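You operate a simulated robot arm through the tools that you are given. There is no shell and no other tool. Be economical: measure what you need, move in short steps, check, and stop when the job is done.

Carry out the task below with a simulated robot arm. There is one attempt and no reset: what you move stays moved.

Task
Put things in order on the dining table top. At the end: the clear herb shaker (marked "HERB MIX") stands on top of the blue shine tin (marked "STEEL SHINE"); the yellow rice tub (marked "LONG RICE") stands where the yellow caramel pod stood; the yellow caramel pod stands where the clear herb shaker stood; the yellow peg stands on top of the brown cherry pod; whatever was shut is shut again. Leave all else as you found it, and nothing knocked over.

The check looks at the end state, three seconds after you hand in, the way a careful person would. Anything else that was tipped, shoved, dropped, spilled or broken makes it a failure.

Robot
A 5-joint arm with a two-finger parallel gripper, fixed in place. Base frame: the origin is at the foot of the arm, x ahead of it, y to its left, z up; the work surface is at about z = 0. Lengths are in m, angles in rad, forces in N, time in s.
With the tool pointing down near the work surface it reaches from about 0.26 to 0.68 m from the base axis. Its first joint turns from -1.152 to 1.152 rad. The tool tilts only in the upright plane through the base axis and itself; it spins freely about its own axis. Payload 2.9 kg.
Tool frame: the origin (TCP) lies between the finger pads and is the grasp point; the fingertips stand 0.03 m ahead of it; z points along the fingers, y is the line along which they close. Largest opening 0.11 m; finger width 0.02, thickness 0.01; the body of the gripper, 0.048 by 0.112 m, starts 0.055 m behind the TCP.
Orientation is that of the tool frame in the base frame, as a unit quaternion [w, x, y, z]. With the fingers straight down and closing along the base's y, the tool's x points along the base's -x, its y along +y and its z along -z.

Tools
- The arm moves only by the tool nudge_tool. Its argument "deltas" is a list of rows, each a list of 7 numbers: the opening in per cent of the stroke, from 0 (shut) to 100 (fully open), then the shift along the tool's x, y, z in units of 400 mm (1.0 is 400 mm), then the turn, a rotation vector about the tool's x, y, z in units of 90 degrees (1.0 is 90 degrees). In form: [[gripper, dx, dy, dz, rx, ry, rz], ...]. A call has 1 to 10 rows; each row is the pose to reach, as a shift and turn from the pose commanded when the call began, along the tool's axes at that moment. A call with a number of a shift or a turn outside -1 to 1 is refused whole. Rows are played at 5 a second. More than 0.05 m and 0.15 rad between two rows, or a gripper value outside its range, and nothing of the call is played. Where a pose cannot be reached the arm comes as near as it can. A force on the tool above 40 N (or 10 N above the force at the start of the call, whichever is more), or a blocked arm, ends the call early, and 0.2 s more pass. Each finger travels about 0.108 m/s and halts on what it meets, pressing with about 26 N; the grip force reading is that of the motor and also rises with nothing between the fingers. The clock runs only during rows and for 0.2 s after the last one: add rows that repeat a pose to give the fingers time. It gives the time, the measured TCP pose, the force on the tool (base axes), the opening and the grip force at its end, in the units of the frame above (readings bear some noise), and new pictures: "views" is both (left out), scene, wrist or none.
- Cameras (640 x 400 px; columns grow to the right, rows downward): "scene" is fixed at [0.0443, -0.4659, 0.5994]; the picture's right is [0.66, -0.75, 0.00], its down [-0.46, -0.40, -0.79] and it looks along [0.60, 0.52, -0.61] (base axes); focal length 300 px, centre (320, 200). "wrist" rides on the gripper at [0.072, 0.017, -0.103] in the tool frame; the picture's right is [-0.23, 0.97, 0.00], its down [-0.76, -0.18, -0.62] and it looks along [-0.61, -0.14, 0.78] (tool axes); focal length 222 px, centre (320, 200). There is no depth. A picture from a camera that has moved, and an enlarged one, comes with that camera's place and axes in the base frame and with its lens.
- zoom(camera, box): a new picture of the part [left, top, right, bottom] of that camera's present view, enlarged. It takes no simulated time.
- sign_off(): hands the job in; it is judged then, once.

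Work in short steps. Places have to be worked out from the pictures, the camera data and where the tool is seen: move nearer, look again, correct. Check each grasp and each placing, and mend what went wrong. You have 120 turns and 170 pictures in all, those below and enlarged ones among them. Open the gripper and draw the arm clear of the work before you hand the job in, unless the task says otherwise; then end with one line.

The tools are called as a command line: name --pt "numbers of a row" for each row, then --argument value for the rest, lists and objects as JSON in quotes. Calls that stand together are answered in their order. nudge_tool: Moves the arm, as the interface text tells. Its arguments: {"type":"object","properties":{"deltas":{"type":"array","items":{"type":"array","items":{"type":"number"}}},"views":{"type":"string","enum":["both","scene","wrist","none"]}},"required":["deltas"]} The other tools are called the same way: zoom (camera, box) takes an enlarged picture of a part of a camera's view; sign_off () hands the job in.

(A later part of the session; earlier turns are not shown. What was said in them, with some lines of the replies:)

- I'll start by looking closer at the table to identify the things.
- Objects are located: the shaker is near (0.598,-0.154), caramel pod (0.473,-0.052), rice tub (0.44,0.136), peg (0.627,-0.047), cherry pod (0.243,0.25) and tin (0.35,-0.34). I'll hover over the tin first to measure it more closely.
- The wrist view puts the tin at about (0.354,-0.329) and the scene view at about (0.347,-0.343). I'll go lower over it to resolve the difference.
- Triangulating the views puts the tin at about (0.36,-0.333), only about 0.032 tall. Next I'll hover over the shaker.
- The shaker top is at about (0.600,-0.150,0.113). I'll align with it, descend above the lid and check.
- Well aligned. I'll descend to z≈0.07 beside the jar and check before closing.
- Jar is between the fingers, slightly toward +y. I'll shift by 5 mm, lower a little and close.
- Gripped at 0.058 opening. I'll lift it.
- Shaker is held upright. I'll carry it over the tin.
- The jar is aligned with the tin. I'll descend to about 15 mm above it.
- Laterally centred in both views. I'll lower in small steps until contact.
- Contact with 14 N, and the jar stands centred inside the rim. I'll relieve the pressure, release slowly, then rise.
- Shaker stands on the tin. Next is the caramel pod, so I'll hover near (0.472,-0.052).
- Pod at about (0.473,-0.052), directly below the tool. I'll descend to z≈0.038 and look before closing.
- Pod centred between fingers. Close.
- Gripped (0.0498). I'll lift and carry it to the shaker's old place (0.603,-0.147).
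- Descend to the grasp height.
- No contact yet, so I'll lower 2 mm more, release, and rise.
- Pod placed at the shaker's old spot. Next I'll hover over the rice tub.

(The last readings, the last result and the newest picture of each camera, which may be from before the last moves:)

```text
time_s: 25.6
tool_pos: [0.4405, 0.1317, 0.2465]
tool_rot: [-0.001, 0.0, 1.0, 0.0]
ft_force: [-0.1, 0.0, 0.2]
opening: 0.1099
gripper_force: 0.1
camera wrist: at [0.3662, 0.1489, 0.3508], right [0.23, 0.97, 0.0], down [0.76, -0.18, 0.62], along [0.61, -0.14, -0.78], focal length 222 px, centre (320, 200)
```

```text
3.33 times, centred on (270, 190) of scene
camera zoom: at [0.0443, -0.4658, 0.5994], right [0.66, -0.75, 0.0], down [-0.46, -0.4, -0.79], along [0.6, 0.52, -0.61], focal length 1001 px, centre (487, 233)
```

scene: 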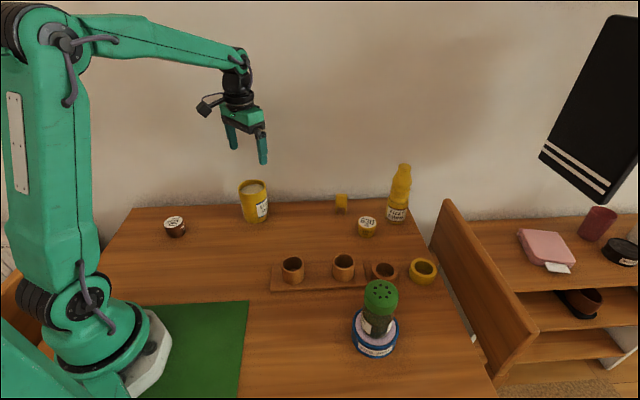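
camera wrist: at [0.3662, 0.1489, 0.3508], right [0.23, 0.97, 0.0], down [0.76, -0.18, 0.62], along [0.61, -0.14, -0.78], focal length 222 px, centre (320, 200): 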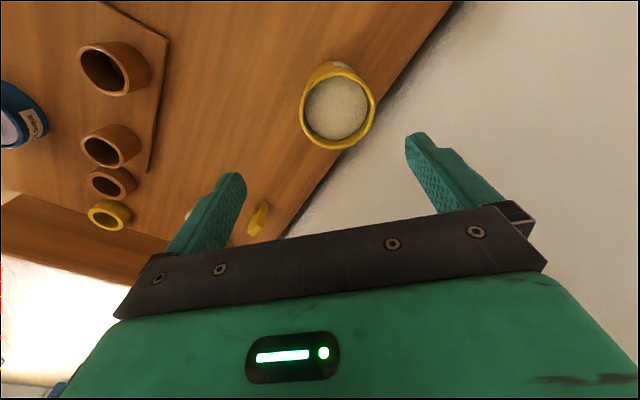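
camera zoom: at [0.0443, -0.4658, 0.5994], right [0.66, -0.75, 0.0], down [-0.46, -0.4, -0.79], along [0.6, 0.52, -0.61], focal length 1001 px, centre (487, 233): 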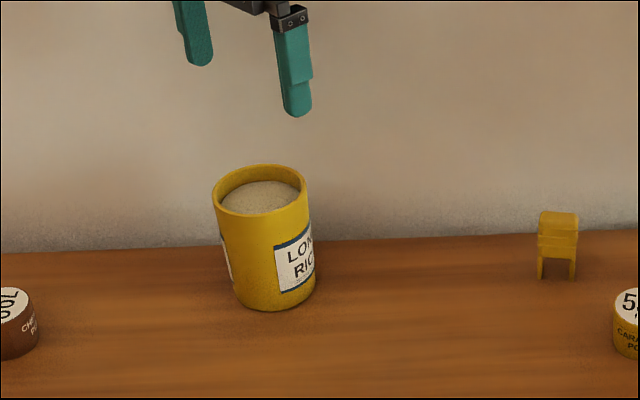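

The tub rim is at about (0.44,0.147), height about 0.112, diameter about 0.08. I'll align and lower to just above the rim.

nudge_tool --pt "100 0 0.02 0.05 0 0 0" --pt "100 0 0.04 0.13 0 0 0" --pt "100 0 0.04 0.22 0 0 0" --pt "100 0 0.04 0.22 0 0 0"

zoom --camera "scene" --box '[190, 130, 350, 250]'

```text
time_s: 26.6
tool_pos: [0.4415, 0.1458, 0.1613]
tool_rot: [0.001, 0.0, 1.0, -0.001]
ft_force: [0.7, -0.4, 0.9]
opening: 0.11
gripper_force: 0.0
camera wrist: at [0.3674, 0.1639, 0.265], right [0.23, 0.97, 0.0], down [0.76, -0.18, 0.62], along [0.61, -0.14, -0.78], focal length 222 px, centre (320, 200)
```

scene: 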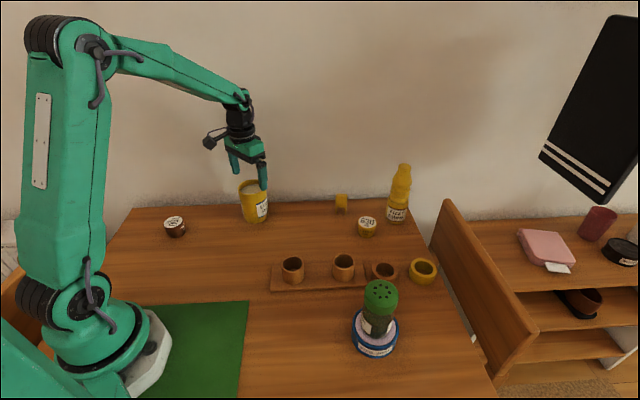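
wrist: 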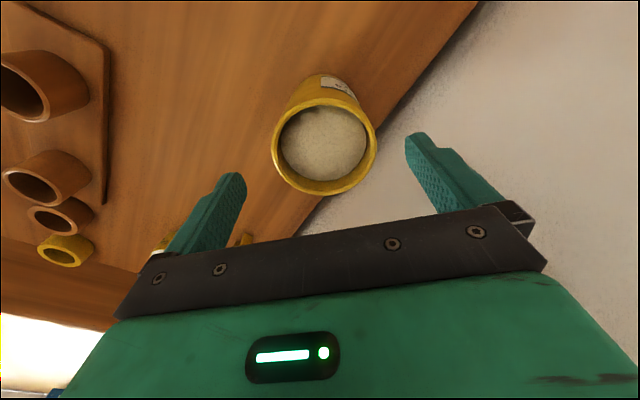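

```text
3.33 times, centred on (270, 190) of scene
camera zoom: at [0.0443, -0.4659, 0.5994], right [0.66, -0.75, 0.0], down [-0.46, -0.4, -0.79], along [0.6, 0.52, -0.61], focal length 1001 px, centre (487, 233)
```

zoom: 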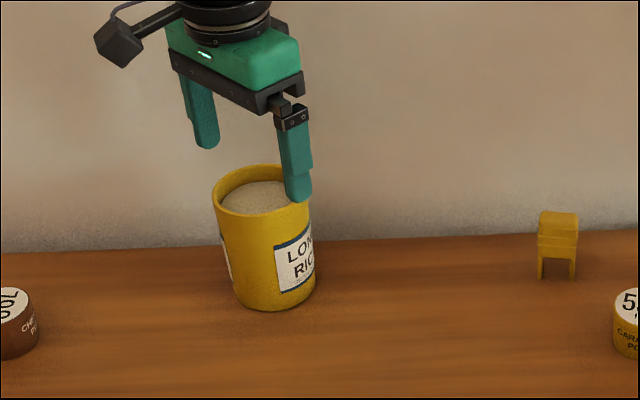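

Rim centre at about (0.440,0.150), well between the fingers. I'll descend partially and verify clearance.

nudge_tool --pt "100 0.002 0.009 0.0 0 0 0" --pt "100 0.002 0.009 0.06 0 0 0" --pt "100 0.002 0.009 0.11 0 0 0" --pt "100 0.002 0.009 0.11 0 0 0"

zoom --camera "scene" --box '[190, 130, 350, 250]'

```text
time_s: 27.6
tool_pos: [0.4387, 0.1501, 0.1162]
tool_rot: [0.0, 0.0, 1.0, 0.0]
ft_force: [0.8, -0.8, -0.1]
opening: 0.11
gripper_force: 0.0
camera wrist: at [0.3644, 0.167, 0.2208], right [0.23, 0.97, 0.0], down [0.76, -0.18, 0.62], along [0.61, -0.14, -0.78], focal length 222 px, centre (320, 200)
```

scene: 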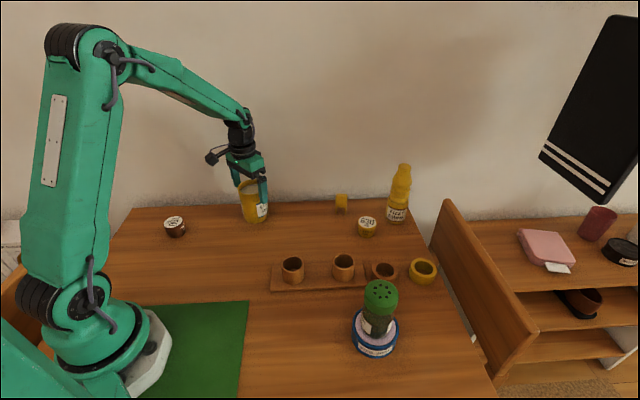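
wrist: 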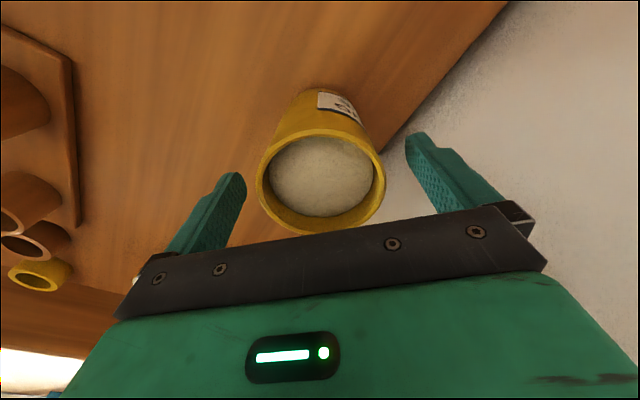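

```text
3.33 times, centred on (270, 190) of scene
camera zoom: at [0.0443, -0.4659, 0.5994], right [0.66, -0.75, 0.0], down [-0.46, -0.4, -0.79], along [0.6, 0.52, -0.61], focal length 1001 px, centre (487, 233)
```

zoom: 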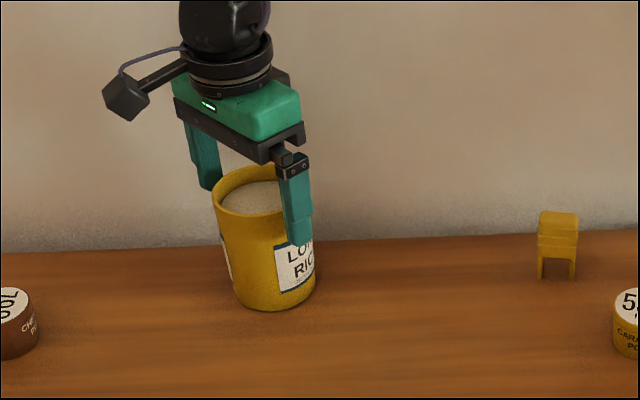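

Centred. I'll descend to z≈0.076 and close.

nudge_tool --pt "100 0 0 0.05 0 0 0" --pt "100 0 0 0.1 0 0 0" --pt "85 0 0 0.1 0 0 0" --pt "70 0 0 0.1 0 0 0" --pt "55 0 0 0.1 0 0 0" --pt "55 0 0 0.1 0 0 0" --pt "55 0 0 0.1 0 0 0"

zoom --camera "scene" --box '[190, 130, 350, 250]'

```text
time_s: 29.2
tool_pos: [0.4396, 0.15, 0.0782]
tool_rot: [0.0, 0.0, 1.0, 0.0]
ft_force: [0.5, -1.1, -0.3]
opening: 0.0777
gripper_force: 25.7
camera wrist: at [0.3651, 0.1678, 0.1815], right [0.23, 0.97, 0.0], down [0.76, -0.18, 0.62], along [0.61, -0.14, -0.78], focal length 222 px, centre (320, 200)
```

scene: 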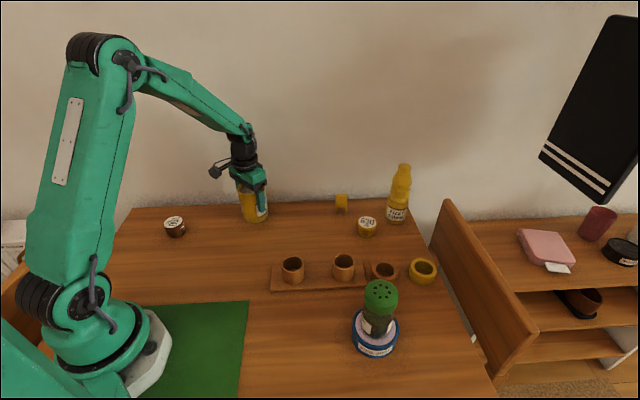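
wrist: 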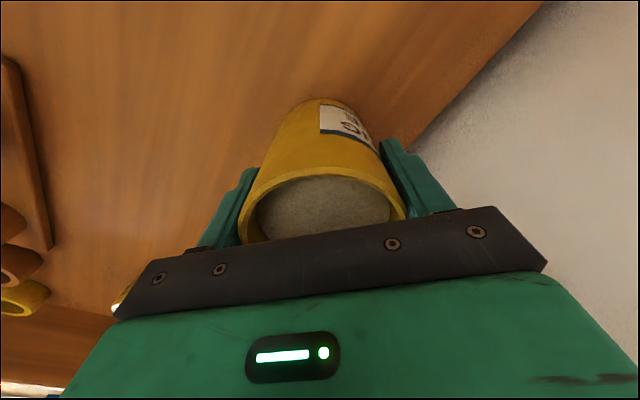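

```text
3.33 times, centred on (270, 190) of scene
camera zoom: at [0.0443, -0.4659, 0.5994], right [0.66, -0.75, 0.0], down [-0.46, -0.4, -0.79], along [0.6, 0.52, -0.61], focal length 1001 px, centre (487, 233)
```

zoom: 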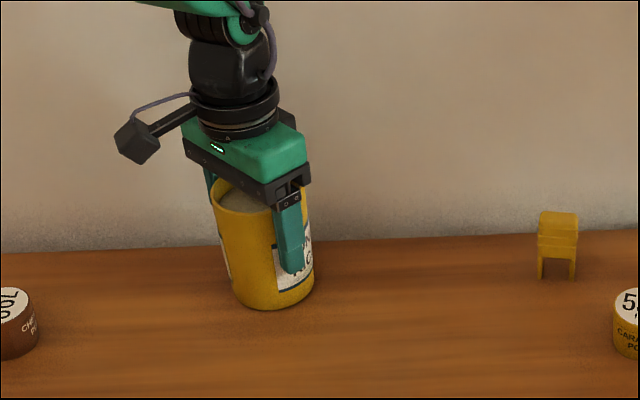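

Gripped (0.078). I'll lift slowly and check that it holds.

nudge_tool --pt "55 0 0 -0.025 0 0 0" --pt "55 0 0 -0.06 0 0 0" --pt "55 0 0 -0.1 0 0 0" --pt "55 0 0 -0.125 0 0 0" --pt "55 0 0 -0.125 0 0 0" --views "wrist"

zoom --camera "scene" --box '[190, 130, 350, 250]'

```text
time_s: 30.4
tool_pos: [0.4377, 0.1489, 0.128]
tool_rot: [0.0, 0.001, 1.0, 0.0]
ft_force: [0.7, 0.6, -3.9]
opening: 0.0779
gripper_force: 25.8
camera wrist: at [0.3645, 0.1666, 0.2311], right [0.23, 0.97, 0.0], down [0.76, -0.18, 0.62], along [0.61, -0.14, -0.78], focal length 222 px, centre (320, 200)
```

wrist: 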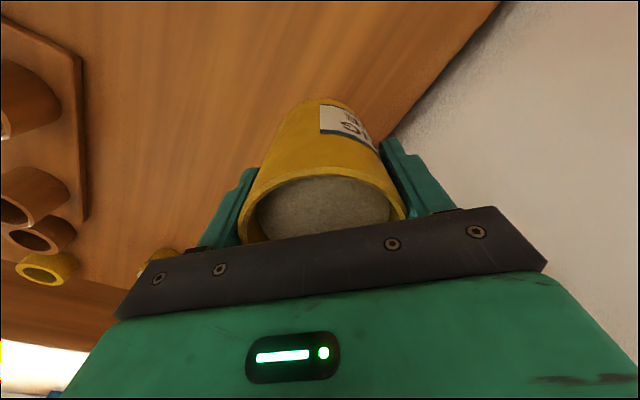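

```text
3.33 times, centred on (270, 190) of scene
camera zoom: at [0.0443, -0.4659, 0.5994], right [0.66, -0.75, 0.0], down [-0.46, -0.4, -0.79], along [0.6, 0.52, -0.61], focal length 1001 px, centre (487, 233)
```

zoom: 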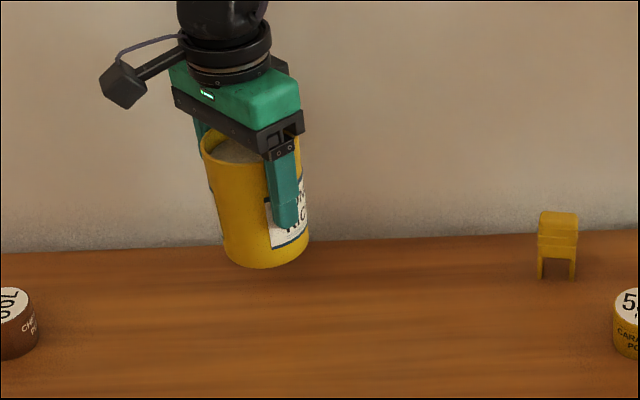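

Held firmly. I'll carry it to the pod's old spot (0.472,-0.050).

nudge_tool --pt "55 -0.005 -0.03 0 0 0 0" --pt "55 -0.015 -0.09 0 0 0 0" --pt "55 -0.025 -0.16 0 0 0 0" --pt "55 -0.038 -0.23 0 0 0 0" --pt "55 -0.05 -0.3 0 0 0 0" --pt "55 -0.06 -0.37 0 0 0 0" --pt "55 -0.072 -0.44 0 0 0 0" --pt "55 -0.08 -0.485 0 0 0 0" --pt "55 -0.0825 -0.499 0 0 0 0" --pt "55 -0.0825 -0.499 0 0 0 0"

zoom --camera "scene" --box '[230, 150, 390, 260]'

```text
time_s: 32.6
tool_pos: [0.4728, -0.05, 0.1271]
tool_rot: [-0.001, 0.0, 1.0, -0.001]
ft_force: [-0.1, -0.7, -3.1]
opening: 0.0778
gripper_force: 26.4
camera wrist: at [0.3989, -0.0328, 0.232], right [0.23, 0.97, 0.0], down [0.76, -0.18, 0.62], along [0.61, -0.14, -0.78], focal length 222 px, centre (320, 200)
```

scene: 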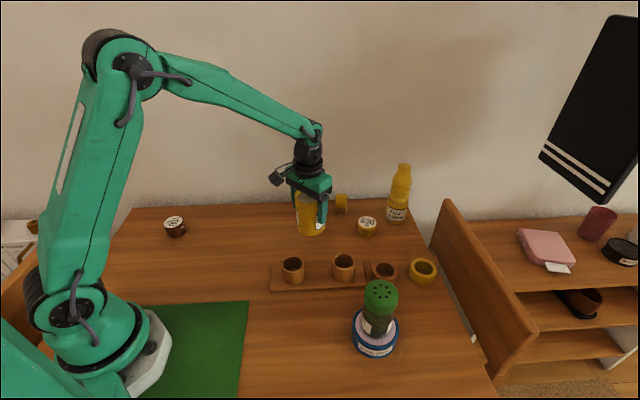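
wrist: 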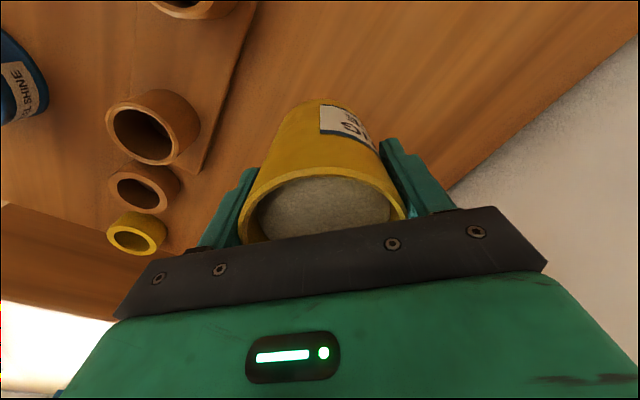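

```text
3.64 times, centred on (310, 205) of scene
camera zoom: at [0.0443, -0.4659, 0.5994], right [0.66, -0.75, 0.0], down [-0.46, -0.4, -0.79], along [0.6, 0.52, -0.61], focal length 1092 px, centre (356, 182)
```

zoom: 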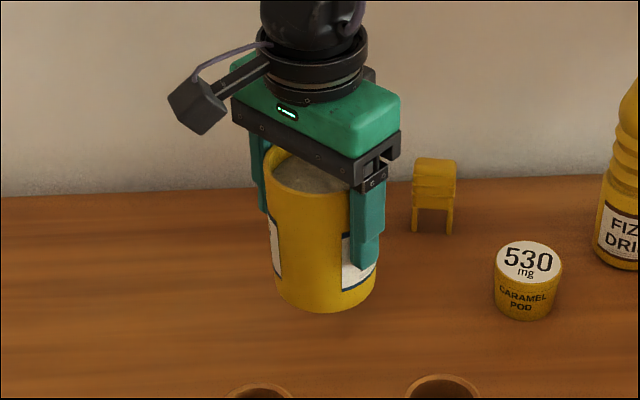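

Over the target. I'll lower by the same 50 mm it was lifted.

nudge_tool --pt "55 0 0 0.04 0 0 0" --pt "55 0 0 0.09 0 0 0" --pt "55 0 0 0.118 0 0 0" --pt "55 0 0 0.126 0 0 0" --pt "55 0 0 0.126 0 0 0" --views "wrist"

zoom --camera "scene" --box '[230, 150, 390, 260]'

```text
time_s: 33.8
tool_pos: [0.4732, -0.0503, 0.0773]
tool_rot: [-0.001, -0.001, 1.0, 0.0]
ft_force: [-2.1, 1.3, 3.0]
opening: 0.0777
gripper_force: 26.3
camera wrist: at [0.3985, -0.0327, 0.1815], right [0.23, 0.97, 0.0], down [0.76, -0.18, 0.62], along [0.61, -0.14, -0.78], focal length 222 px, centre (320, 200)
```

wrist: 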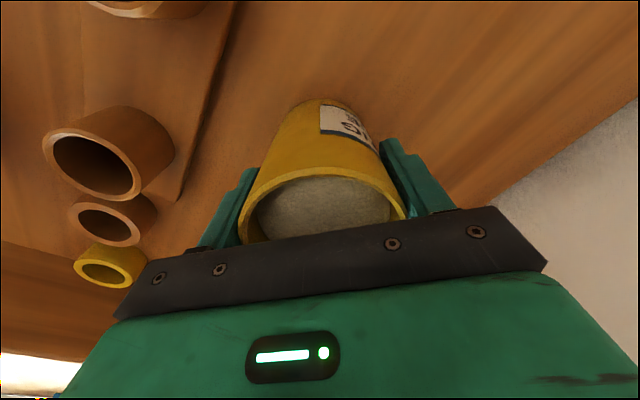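

```text
3.64 times, centred on (310, 205) of scene
camera zoom: at [0.0443, -0.4659, 0.5994], right [0.66, -0.75, 0.0], down [-0.46, -0.4, -0.79], along [0.6, 0.52, -0.61], focal length 1092 px, centre (356, 182)
```

zoom: 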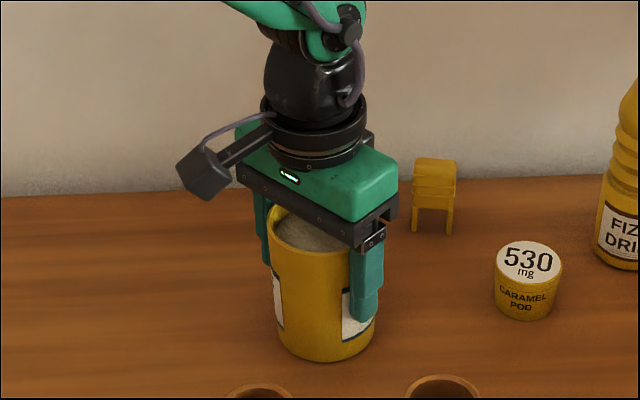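

It is touching down. I'll release and rise.

nudge_tool --pt "72 0 0 0 0 0 0" --pt "85 0 0 0 0 0 0" --pt "100 0 0 0 0 0 0" --pt "100 0 0 0 0 0 0" --pt "100 0 0 -0.06 0 0 0" --pt "100 0 0 -0.16 0 0 0" --pt "100 0 0 -0.26 0 0 0" --pt "100 0 0 -0.36 0 0 0" --pt "100 0 0 -0.36 0 0 0"

zoom --camera "scene" --box '[230, 150, 390, 260]'

```text
time_s: 35.8
tool_pos: [0.4708, -0.0505, 0.2204]
tool_rot: [0.0, -0.001, 1.0, 0.0]
ft_force: [-0.1, 0.0, 0.0]
opening: 0.11
gripper_force: 0.1
camera wrist: at [0.3969, -0.034, 0.3245], right [0.23, 0.97, 0.0], down [0.76, -0.18, 0.62], along [0.61, -0.14, -0.78], focal length 222 px, centre (320, 200)
```

scene: 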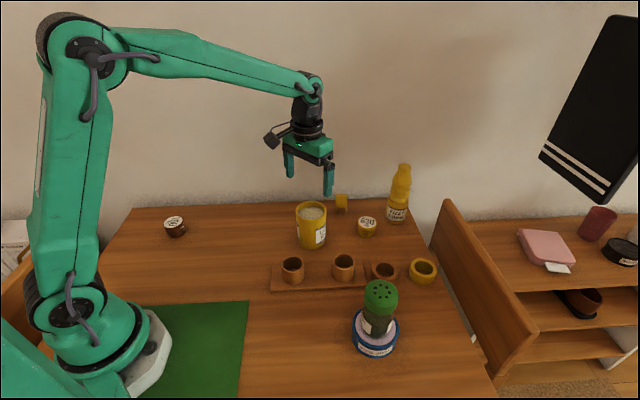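
wrist: 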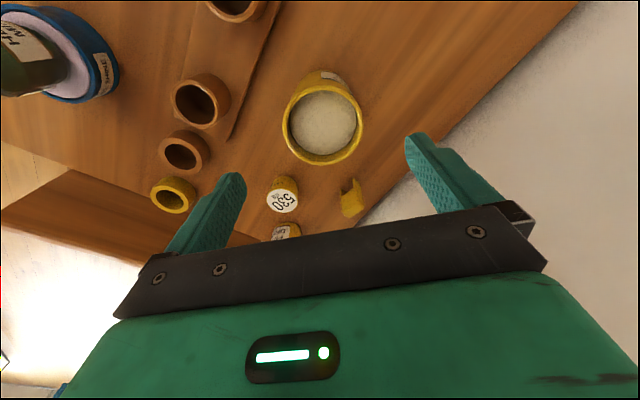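

```text
3.64 times, centred on (310, 205) of scene
camera zoom: at [0.0443, -0.4659, 0.5994], right [0.66, -0.75, 0.0], down [-0.46, -0.4, -0.79], along [0.6, 0.52, -0.61], focal length 1092 px, centre (356, 182)
```

zoom: 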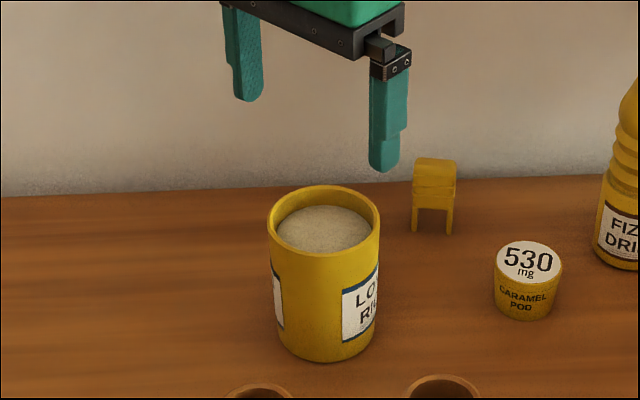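

Tub placed. Next I'll look closely at the peg from a hover.

nudge_tool --pt "100 -0.1 0 0 0 0 0" --pt "100 -0.2 0 0 0 0 0" --pt "100 -0.3 0 0 0 0 0" --pt "100 -0.37 0 0.07 0 0 0" --pt "100 -0.37 0 0.15 0 0 0" --pt "100 -0.37 0 0.15 0 0 0" --views "wrist"

zoom --camera "wrist" --box '[240, 50, 400, 150]'

zoom --camera "scene" --box '[310, 170, 390, 220]'

```text
time_s: 37.2
tool_pos: [0.622, -0.05, 0.1616]
tool_rot: [0.0, 0.0, 1.0, 0.001]
ft_force: [-0.2, 0.3, 0.0]
opening: 0.1098
gripper_force: 0.1
camera wrist: at [0.5466, -0.0323, 0.2654], right [0.23, 0.97, 0.0], down [0.76, -0.18, 0.62], along [0.61, -0.14, -0.78], focal length 222 px, centre (320, 200)
```

wrist: 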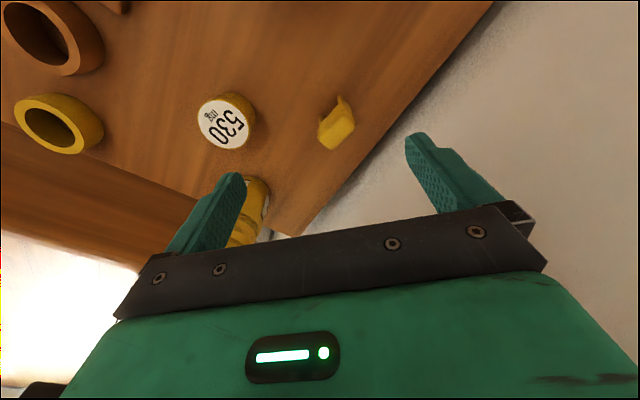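

```text
4.00 times, centred on (320, 100) of wrist
camera zoom: at [0.5466, -0.0323, 0.2654], right [0.23, 0.97, 0.0], down [0.76, -0.18, 0.62], along [0.61, -0.14, -0.78], focal length 888 px, centre (320, 600)
```

zoom: 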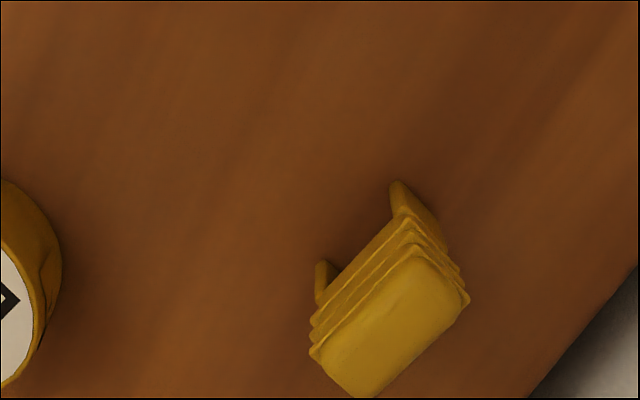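

```text
8.00 times, centred on (350, 195) of scene
camera zoom: at [0.0443, -0.4659, 0.5994], right [0.66, -0.75, 0.0], down [-0.46, -0.4, -0.79], along [0.6, 0.52, -0.61], focal length 2403 px, centre (80, 240)
```

zoom: 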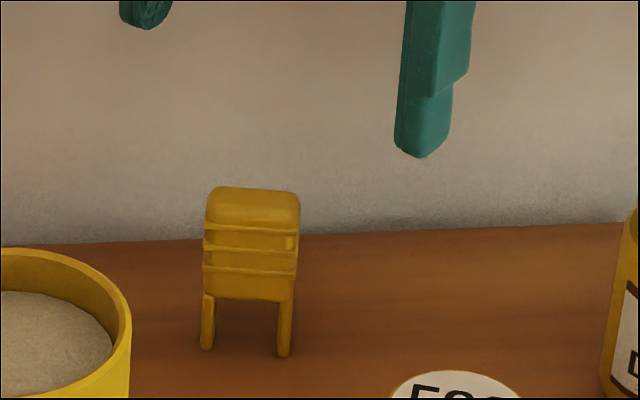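

The peg is about 0.036 wide, 0.018 thick and 0.06 tall, centred near (0.630,-0.036), with its long side along (-0.54,0.84). I'll turn the tool by 32.7° so it closes along the long side, then lower to just above it.

nudge_tool --pt "100 -0.005 0.007 0.0 0 0 -0.073" --pt "100 -0.01 0.014 0.0 0 0 -0.146" --pt "100 -0.015 0.021 0.02 0 0 -0.219" --pt "100 -0.02 0.028 0.06 0 0 -0.292" --pt "100 -0.025 0.035 0.11 0 0 -0.363" --pt "100 -0.025 0.035 0.11 0 0 -0.363"

zoom --camera "scene" --box '[300, 140, 400, 220]'

```text
time_s: 38.6
tool_pos: [0.6292, -0.0359, 0.1174]
tool_rot: [0.0, -0.283, 0.959, 0.0]
ft_force: [0.3, -0.3, 0.3]
opening: 0.1099
gripper_force: 0.1
camera wrist: at [0.559, -0.06, 0.2208], right [-0.34, 0.94, 0.0], down [0.74, 0.26, 0.62], along [0.59, 0.21, -0.78], focal length 222 px, centre (320, 200)
```

scene: 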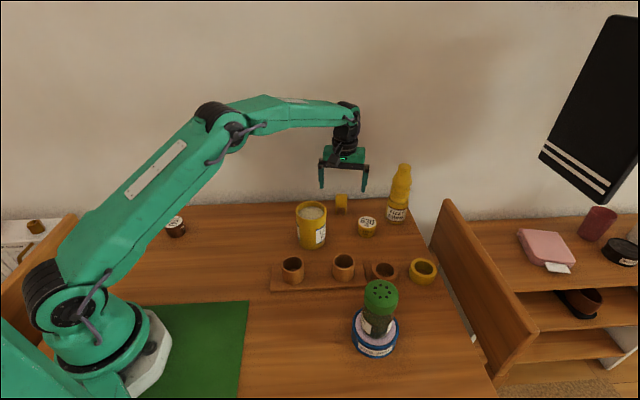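
wrist: 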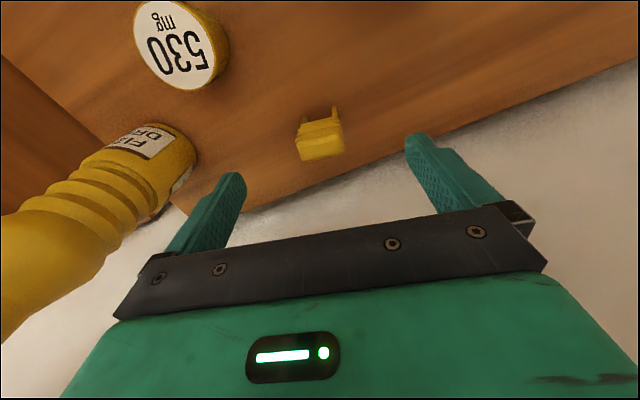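

```text
5.00 times, centred on (350, 180) of scene
camera zoom: at [0.0443, -0.4659, 0.5994], right [0.66, -0.75, 0.0], down [-0.46, -0.4, -0.79], along [0.6, 0.52, -0.61], focal length 1502 px, centre (170, 300)
```

zoom: 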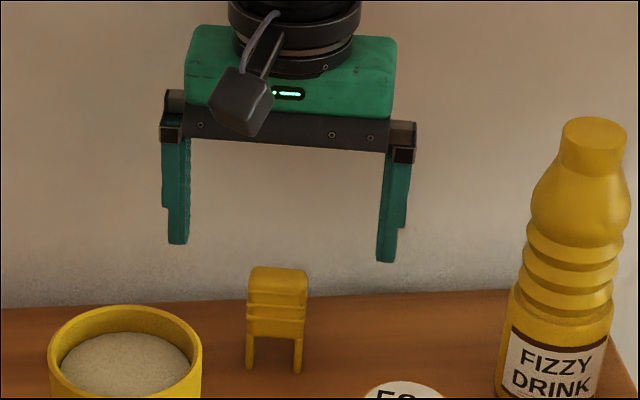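

Orientation and position line up. I'll descend to z≈0.046 and close.

nudge_tool --pt "100 0 0 0.07 0 0 0" --pt "100 0 0 0.14 0 0 0" --pt "100 0 0 0.178 0 0 0" --pt "80 0 0 0.178 0 0 0" --pt "60 0 0 0.178 0 0 0" --pt "40 0 0 0.178 0 0 0" --pt "20 0 0 0.178 0 0 0" --pt "20 0 0 0.178 0 0 0"

zoom --camera "scene" --box '[300, 140, 400, 220]'

```text
time_s: 40.4
tool_pos: [0.6303, -0.0356, 0.0463]
tool_rot: [0.0, -0.282, 0.959, 0.0]
ft_force: [-0.3, 0.4, -0.7]
opening: 0.0338
gripper_force: 26.5
camera wrist: at [0.5587, -0.0596, 0.1507], right [-0.33, 0.94, 0.0], down [0.74, 0.26, 0.62], along [0.59, 0.21, -0.78], focal length 222 px, centre (320, 200)
```

scene: 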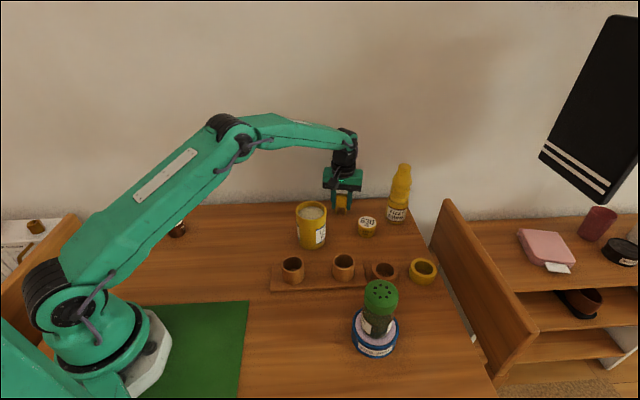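
wrist: 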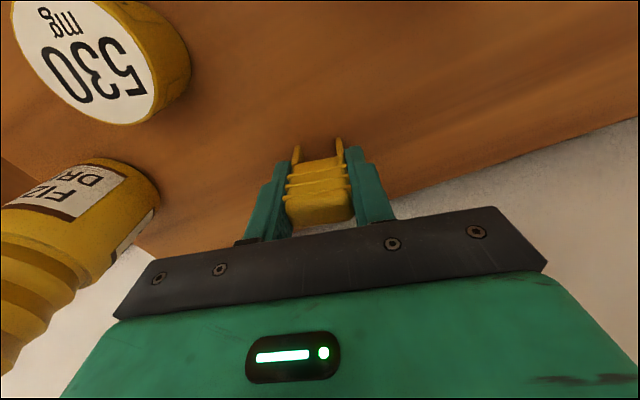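

```text
5.00 times, centred on (350, 180) of scene
camera zoom: at [0.0443, -0.4659, 0.5994], right [0.66, -0.75, 0.0], down [-0.46, -0.4, -0.79], along [0.6, 0.52, -0.61], focal length 1502 px, centre (170, 300)
```

zoom: 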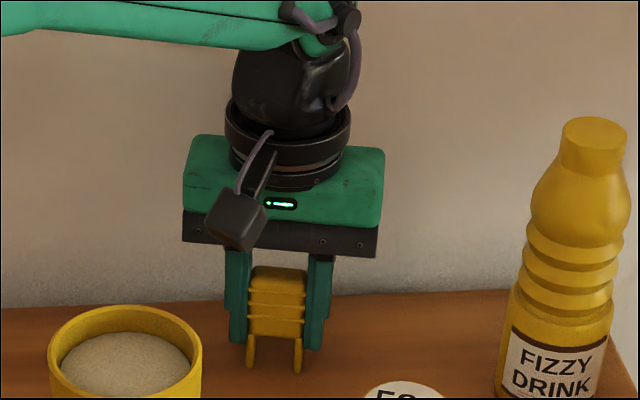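

Gripped at 0.034. I'll lift high and head toward the cherry pod.

nudge_tool --pt "20 0 0 -0.08 0 0 0" --pt "20 0 0 -0.18 0 0 0" --pt "20 0 0 -0.28 0 0 0" --pt "20 0 0 -0.38 0 0 0" --pt "20 0.038 0.105 -0.4 0 0 0" --pt "20 0.076 0.21 -0.4 0 0 0" --pt "20 0.114 0.315 -0.4 0 0 0" --pt "20 0.152 0.42 -0.4 0 0 0" --pt "20 0.19 0.525 -0.4 0 0 0" --pt "20 0.19 0.525 -0.4 0 0 0"

```text
time_s: 42.6
tool_pos: [0.4531, 0.098, 0.2068]
tool_rot: [0.0, -0.282, 0.959, 0.0]
ft_force: [-0.1, -0.3, 0.4]
opening: 0.0341
gripper_force: 26.0
camera wrist: at [0.382, 0.0743, 0.3109], right [-0.33, 0.94, 0.0], down [0.74, 0.26, 0.62], along [0.59, 0.21, -0.78], focal length 222 px, centre (320, 200)
```

scene: 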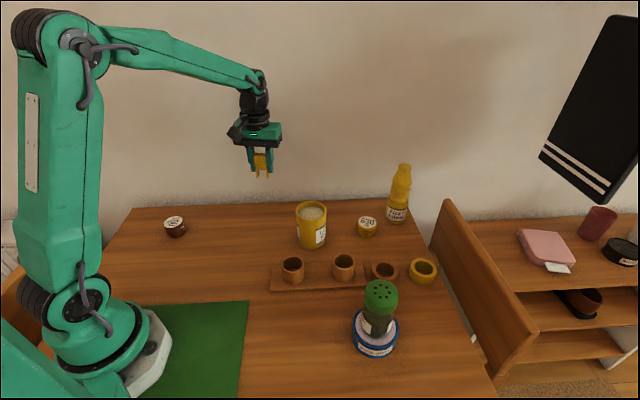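
wrist: 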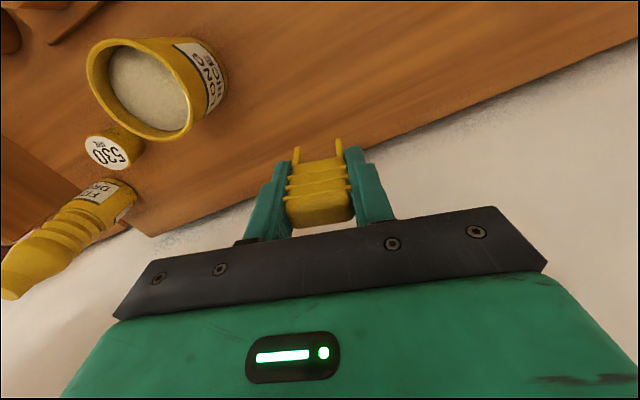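

Peg held straight. I'll continue to a hover over the cherry pod estimate (0.25,0.253).

nudge_tool --pt "20 0.036 0.1 0 0 0 0" --pt "20 0.072 0.2 0 0 0 0" --pt "20 0.108 0.3 0 0 0 0" --pt "20 0.144 0.4 0 0 0 0" --pt "20 0.18 0.5 0 0 0 0" --pt "20 0.216 0.599 0 0 0 0" --pt "20 0.216 0.599 0 0 0 0"

zoom --camera "scene" --box '[120, 140, 260, 260]'

```text
time_s: 44.2
tool_pos: [0.2501, 0.2556, 0.2062]
tool_rot: [0.0, -0.281, 0.96, 0.0]
ft_force: [0.4, -0.6, -0.5]
opening: 0.0333
gripper_force: 26.0
camera wrist: at [0.1794, 0.2314, 0.3092], right [-0.33, 0.94, 0.0], down [0.74, 0.26, 0.62], along [0.59, 0.21, -0.78], focal length 222 px, centre (320, 200)
```

scene: 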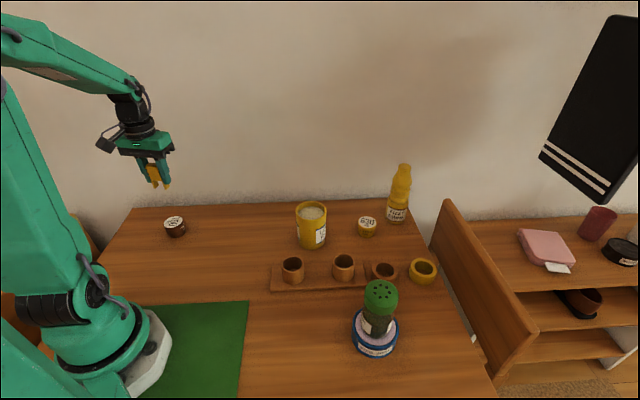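
wrist: 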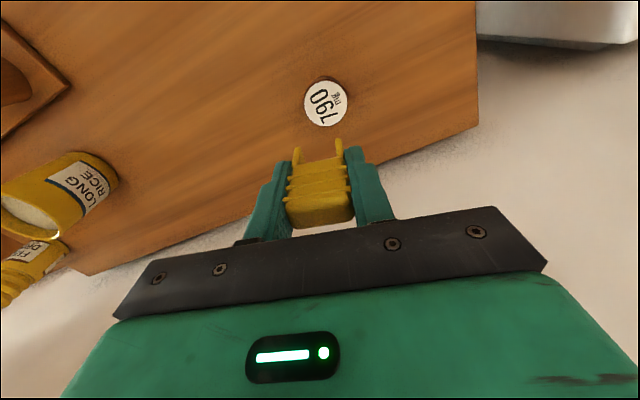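

```text
3.33 times, centred on (190, 200) of scene
camera zoom: at [0.0443, -0.4658, 0.5994], right [0.66, -0.75, 0.0], down [-0.46, -0.4, -0.79], along [0.6, 0.52, -0.61], focal length 1001 px, centre (753, 200)
```

zoom: 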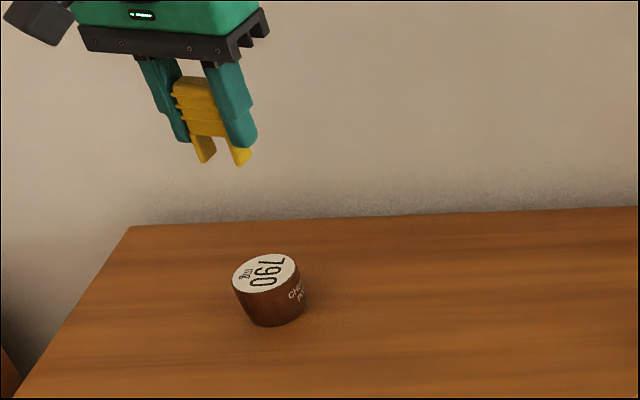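

The pod's top is at about (0.247,0.260). I'll correct and lower to 2 cm above it.

nudge_tool --pt "20 -0.003 0.019 0.05 0 0 0" --pt "20 -0.003 0.019 0.13 0 0 0" --pt "20 -0.003 0.019 0.2 0 0 0" --pt "20 -0.003 0.019 0.235 0 0 0" --pt "20 -0.003 0.019 0.235 0 0 0" --views "wrist"

zoom --camera "wrist" --box '[240, 60, 400, 240]'

zoom --camera "scene" --box '[120, 160, 240, 260]'

```text
time_s: 45.4
tool_pos: [0.246, 0.2627, 0.1124]
tool_rot: [0.0, -0.282, 0.959, 0.0]
ft_force: [-0.6, -0.1, 0.0]
opening: 0.034
gripper_force: 25.9
camera wrist: at [0.1745, 0.2377, 0.2168], right [-0.33, 0.94, 0.0], down [0.74, 0.26, 0.62], along [0.59, 0.21, -0.78], focal length 222 px, centre (320, 200)
```

wrist: 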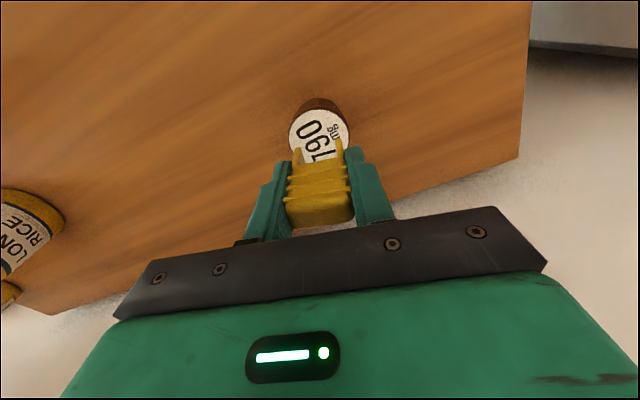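

```text
2.22 times, centred on (320, 150) of wrist
camera zoom: at [0.1745, 0.2377, 0.2168], right [-0.33, 0.94, 0.0], down [0.74, 0.26, 0.62], along [0.59, 0.21, -0.78], focal length 494 px, centre (320, 311)
```

zoom: 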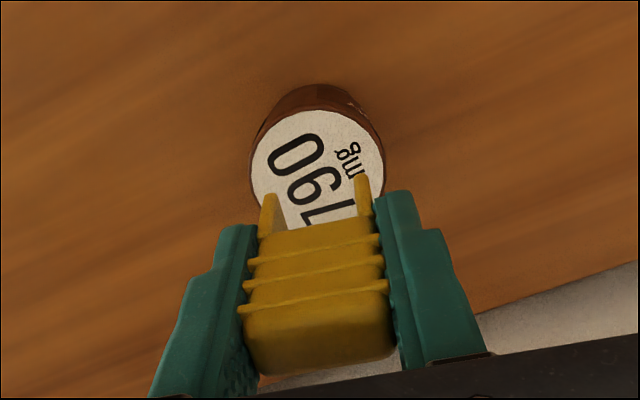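

```text
4.00 times, centred on (180, 210) of scene
camera zoom: at [0.0443, -0.4659, 0.5994], right [0.66, -0.75, 0.0], down [-0.46, -0.4, -0.79], along [0.6, 0.52, -0.61], focal length 1201 px, centre (880, 160)
```

zoom: 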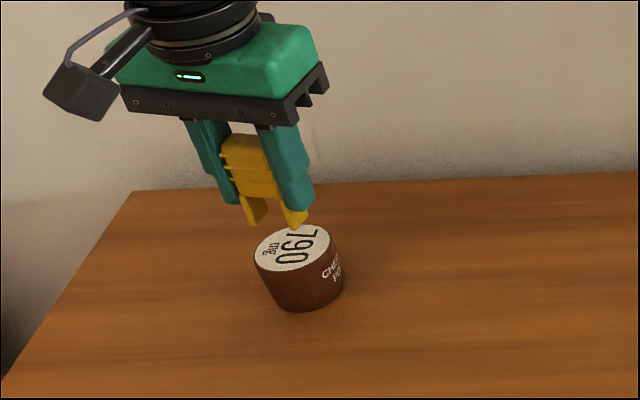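

Peg legs align with the pod's top centre. I'll lower gently until contact.

nudge_tool --pt "20 0.004 0.002 0.02 0 0 0" --pt "20 0.004 0.002 0.04 0 0 0" --pt "20 0.004 0.002 0.055 0 0 0" --pt "20 0.004 0.002 0.055 0 0 0" --views "wrist"

zoom --camera "scene" --box '[120, 160, 240, 260]'

```text
time_s: 46.4
tool_pos: [0.2451, 0.2611, 0.0889]
tool_rot: [0.0, -0.282, 0.96, -0.001]
ft_force: [-0.2, 0.3, -0.7]
opening: 0.0336
gripper_force: 25.8
camera wrist: at [0.1736, 0.2372, 0.1939], right [-0.33, 0.94, 0.0], down [0.74, 0.26, 0.62], along [0.59, 0.21, -0.78], focal length 222 px, centre (320, 200)
```

wrist: 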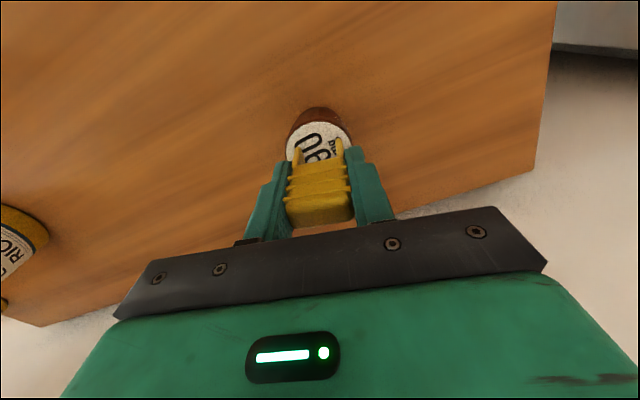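

```text
4.00 times, centred on (180, 210) of scene
camera zoom: at [0.0443, -0.4659, 0.5994], right [0.66, -0.75, 0.0], down [-0.46, -0.4, -0.79], along [0.6, 0.52, -0.61], focal length 1201 px, centre (880, 160)
```

zoom: 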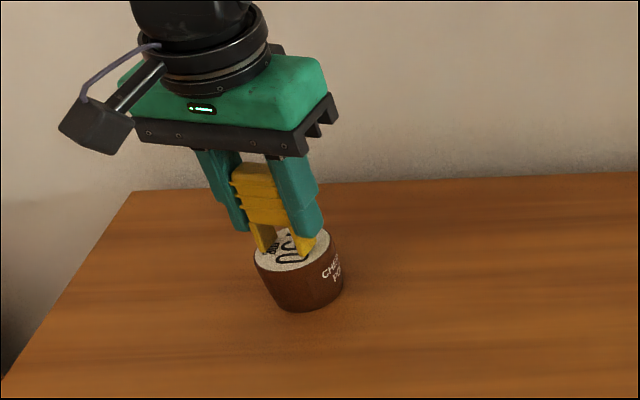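

Almost there. I'll lower in 1 mm steps and watch force.

nudge_tool --pt "20 0 0 0.003 0 0 0" --pt "20 0 0 0.006 0 0 0" --pt "20 0 0 0.009 0 0 0" --pt "20 0 0 0.009 0 0 0" --views "none"

```text
time_s: 47.4
tool_pos: [0.2453, 0.2626, 0.0868]
tool_rot: [0.001, -0.28, 0.96, 0.001]
ft_force: [-0.4, -1.6, 21.0]
opening: 0.0337
gripper_force: 26.3
```

Contact at z≈0.087. I'll ease off 1.5 mm and check the stance.

nudge_tool --pt "20 0 0 -0.004 0 0 0" --pt "20 0 0 -0.004 0 0 0" --views "wrist"

zoom --camera "scene" --box '[140, 190, 220, 250]'

zoom --camera "wrist" --box '[260, 80, 380, 180]'

```text
time_s: 48.0
tool_pos: [0.2461, 0.2606, 0.0862]
tool_rot: [-0.001, -0.281, 0.96, 0.001]
ft_force: [0.7, 1.4, 3.7]
opening: 0.0336
gripper_force: 25.9
camera wrist: at [0.174, 0.237, 0.1912], right [-0.33, 0.94, 0.0], down [0.74, 0.26, 0.62], along [0.59, 0.21, -0.78], focal length 222 px, centre (320, 200)
```

wrist: 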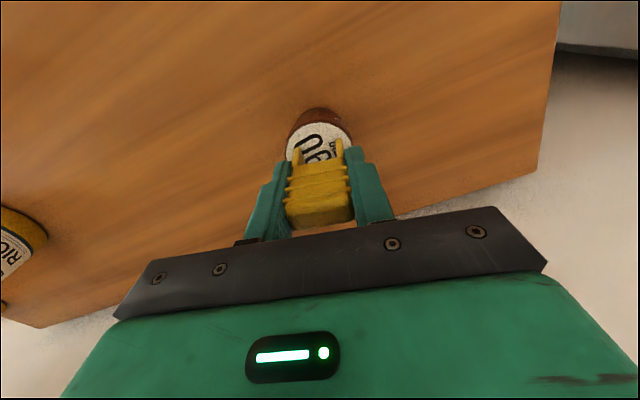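

```text
6.67 times, centred on (180, 220) of scene
camera zoom: at [0.0443, -0.4659, 0.5994], right [0.66, -0.75, 0.0], down [-0.46, -0.4, -0.79], along [0.6, 0.52, -0.61], focal length 2002 px, centre (1253, 67)
```

zoom: 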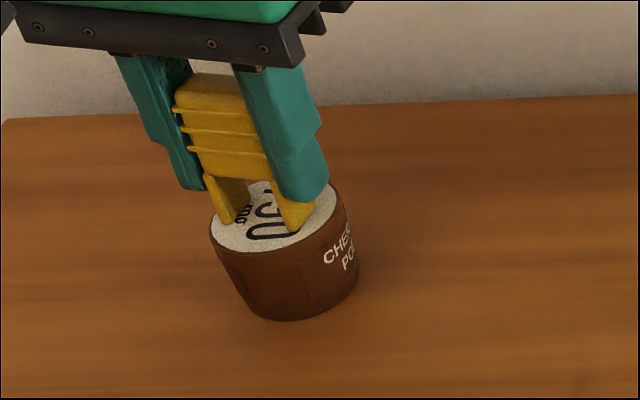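

```text
4.00 times, centred on (320, 130) of wrist
camera zoom: at [0.174, 0.237, 0.1912], right [-0.33, 0.94, 0.0], down [0.74, 0.26, 0.62], along [0.59, 0.21, -0.78], focal length 888 px, centre (320, 480)
```

zoom: 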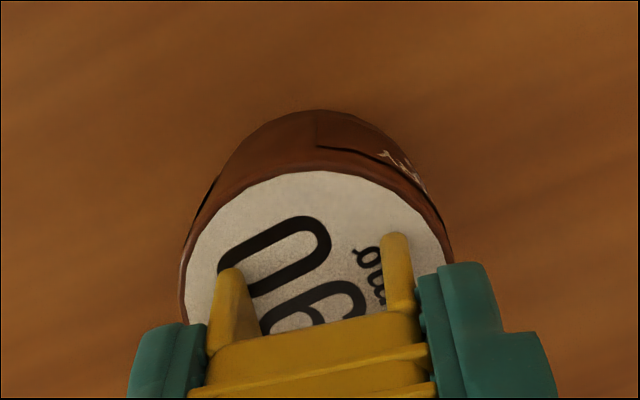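

The legs stand centred on the pod's top. I'll release slowly, then rise straight up.

nudge_tool --pt "30 0 0 0 0 0 0" --pt "36 0 0 0 0 0 0" --pt "50 0 0 0 0 0 0" --pt "75 0 0 0 0 0 0" --pt "90 0 0 0 0 0 0" --pt "90 0 0 -0.05 0 0 0" --pt "90 0 0 -0.12 0 0 0" --pt "90 0 0 -0.22 0 0 0" --pt "90 0 0 -0.32 0 0 0"

zoom --camera "scene" --box '[120, 160, 240, 250]'

```text
time_s: 50.0
tool_pos: [0.2456, 0.2626, 0.2171]
tool_rot: [0.0, -0.281, 0.96, 0.0]
ft_force: [0.3, 0.7, -0.2]
opening: 0.0986
gripper_force: 0.1
camera wrist: at [0.174, 0.2386, 0.3207], right [-0.33, 0.94, 0.0], down [0.74, 0.26, 0.62], along [0.59, 0.21, -0.78], focal length 222 px, centre (320, 200)
```

scene: 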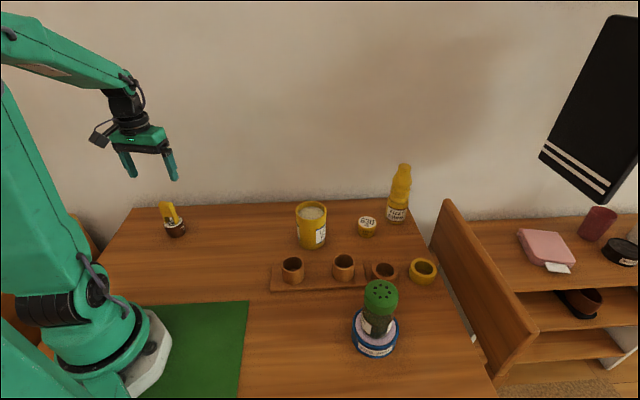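
wrist: 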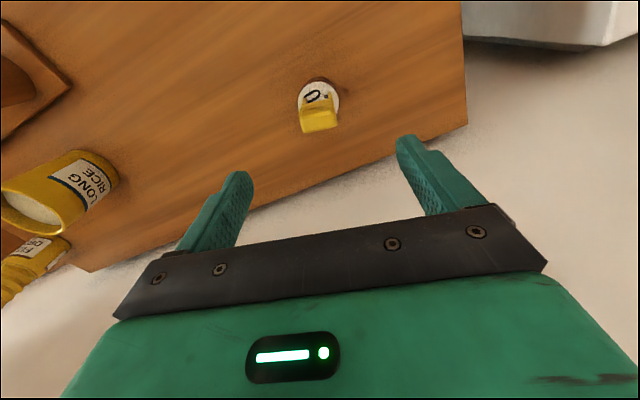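

```text
4.44 times, centred on (180, 205) of scene
camera zoom: at [0.0443, -0.4659, 0.5994], right [0.66, -0.75, 0.0], down [-0.46, -0.4, -0.79], along [0.6, 0.52, -0.61], focal length 1335 px, centre (942, 178)
```

zoom: 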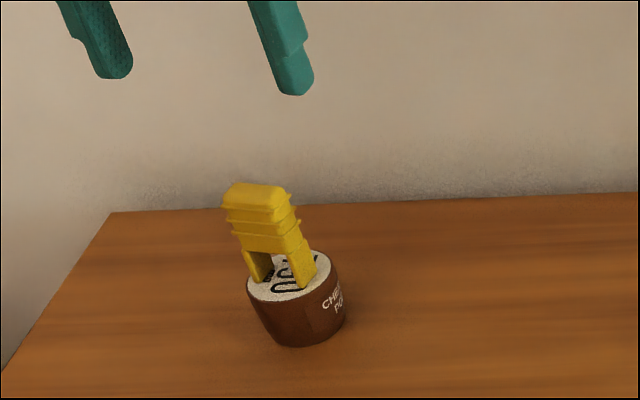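

Peg stands on the cherry pod; its slant matches the pod's own wide-angle perspective. I'll draw the arm clear and take a final look.

nudge_tool --pt "90 0 0 -0.1 0 0 0" --pt "90 0 0 -0.2 0 0 0" --pt "90 0 -0.1 -0.25 0 0 0" --pt "90 0 -0.2 -0.25 0 0 0" --pt "90 0 -0.2 -0.25 0 0 0" --pt "90 0 -0.2 -0.25 0 0 0" --views "scene"

zoom --camera "scene" --box '[120, 150, 440, 370]'

zoom --camera "scene" --box '[140, 180, 220, 250]'

```text
time_s: 51.4
tool_pos: [0.2888, 0.1931, 0.3143]
tool_rot: [0.0, -0.282, 0.959, 0.001]
ft_force: [0.8, 0.2, 0.2]
opening: 0.0989
gripper_force: 0.2
```

scene: 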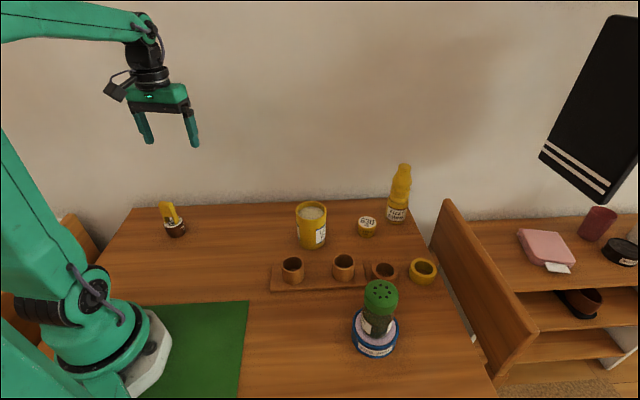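

```text
1.82 times, centred on (280, 260) of scene
camera zoom: at [0.0443, -0.4659, 0.5994], right [0.66, -0.75, 0.0], down [-0.46, -0.4, -0.79], along [0.6, 0.52, -0.61], focal length 546 px, centre (393, 91)
```

zoom: 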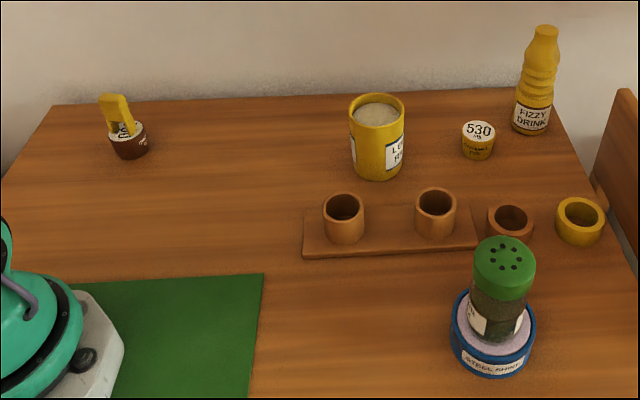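

```text
5.71 times, centred on (180, 215) of scene
camera zoom: at [0.0443, -0.4659, 0.5994], right [0.66, -0.75, 0.0], down [-0.46, -0.4, -0.79], along [0.6, 0.52, -0.61], focal length 1716 px, centre (1120, 114)
```

zoom: 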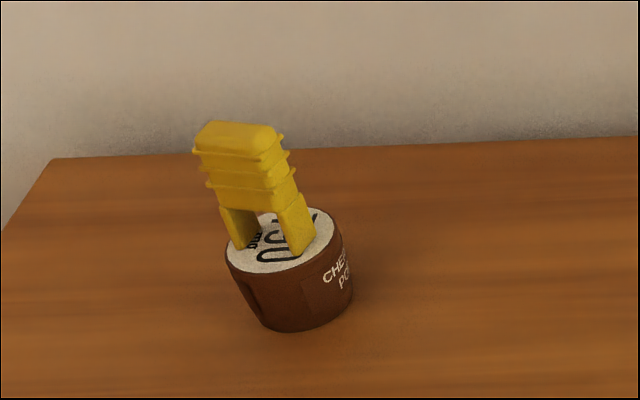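

Everything is in place, upright and untouched otherwise, so I'm handing in.

sign_off

```text
The job is handed in.
```

The job is handed in: the herb shaker stands on the shine tin, the rice tub on the caramel pod's old spot, the caramel pod on the shaker's old spot, and the peg on the cherry pod. I opened nothing that needed shutting, and the last picture showed nothing knocked over.
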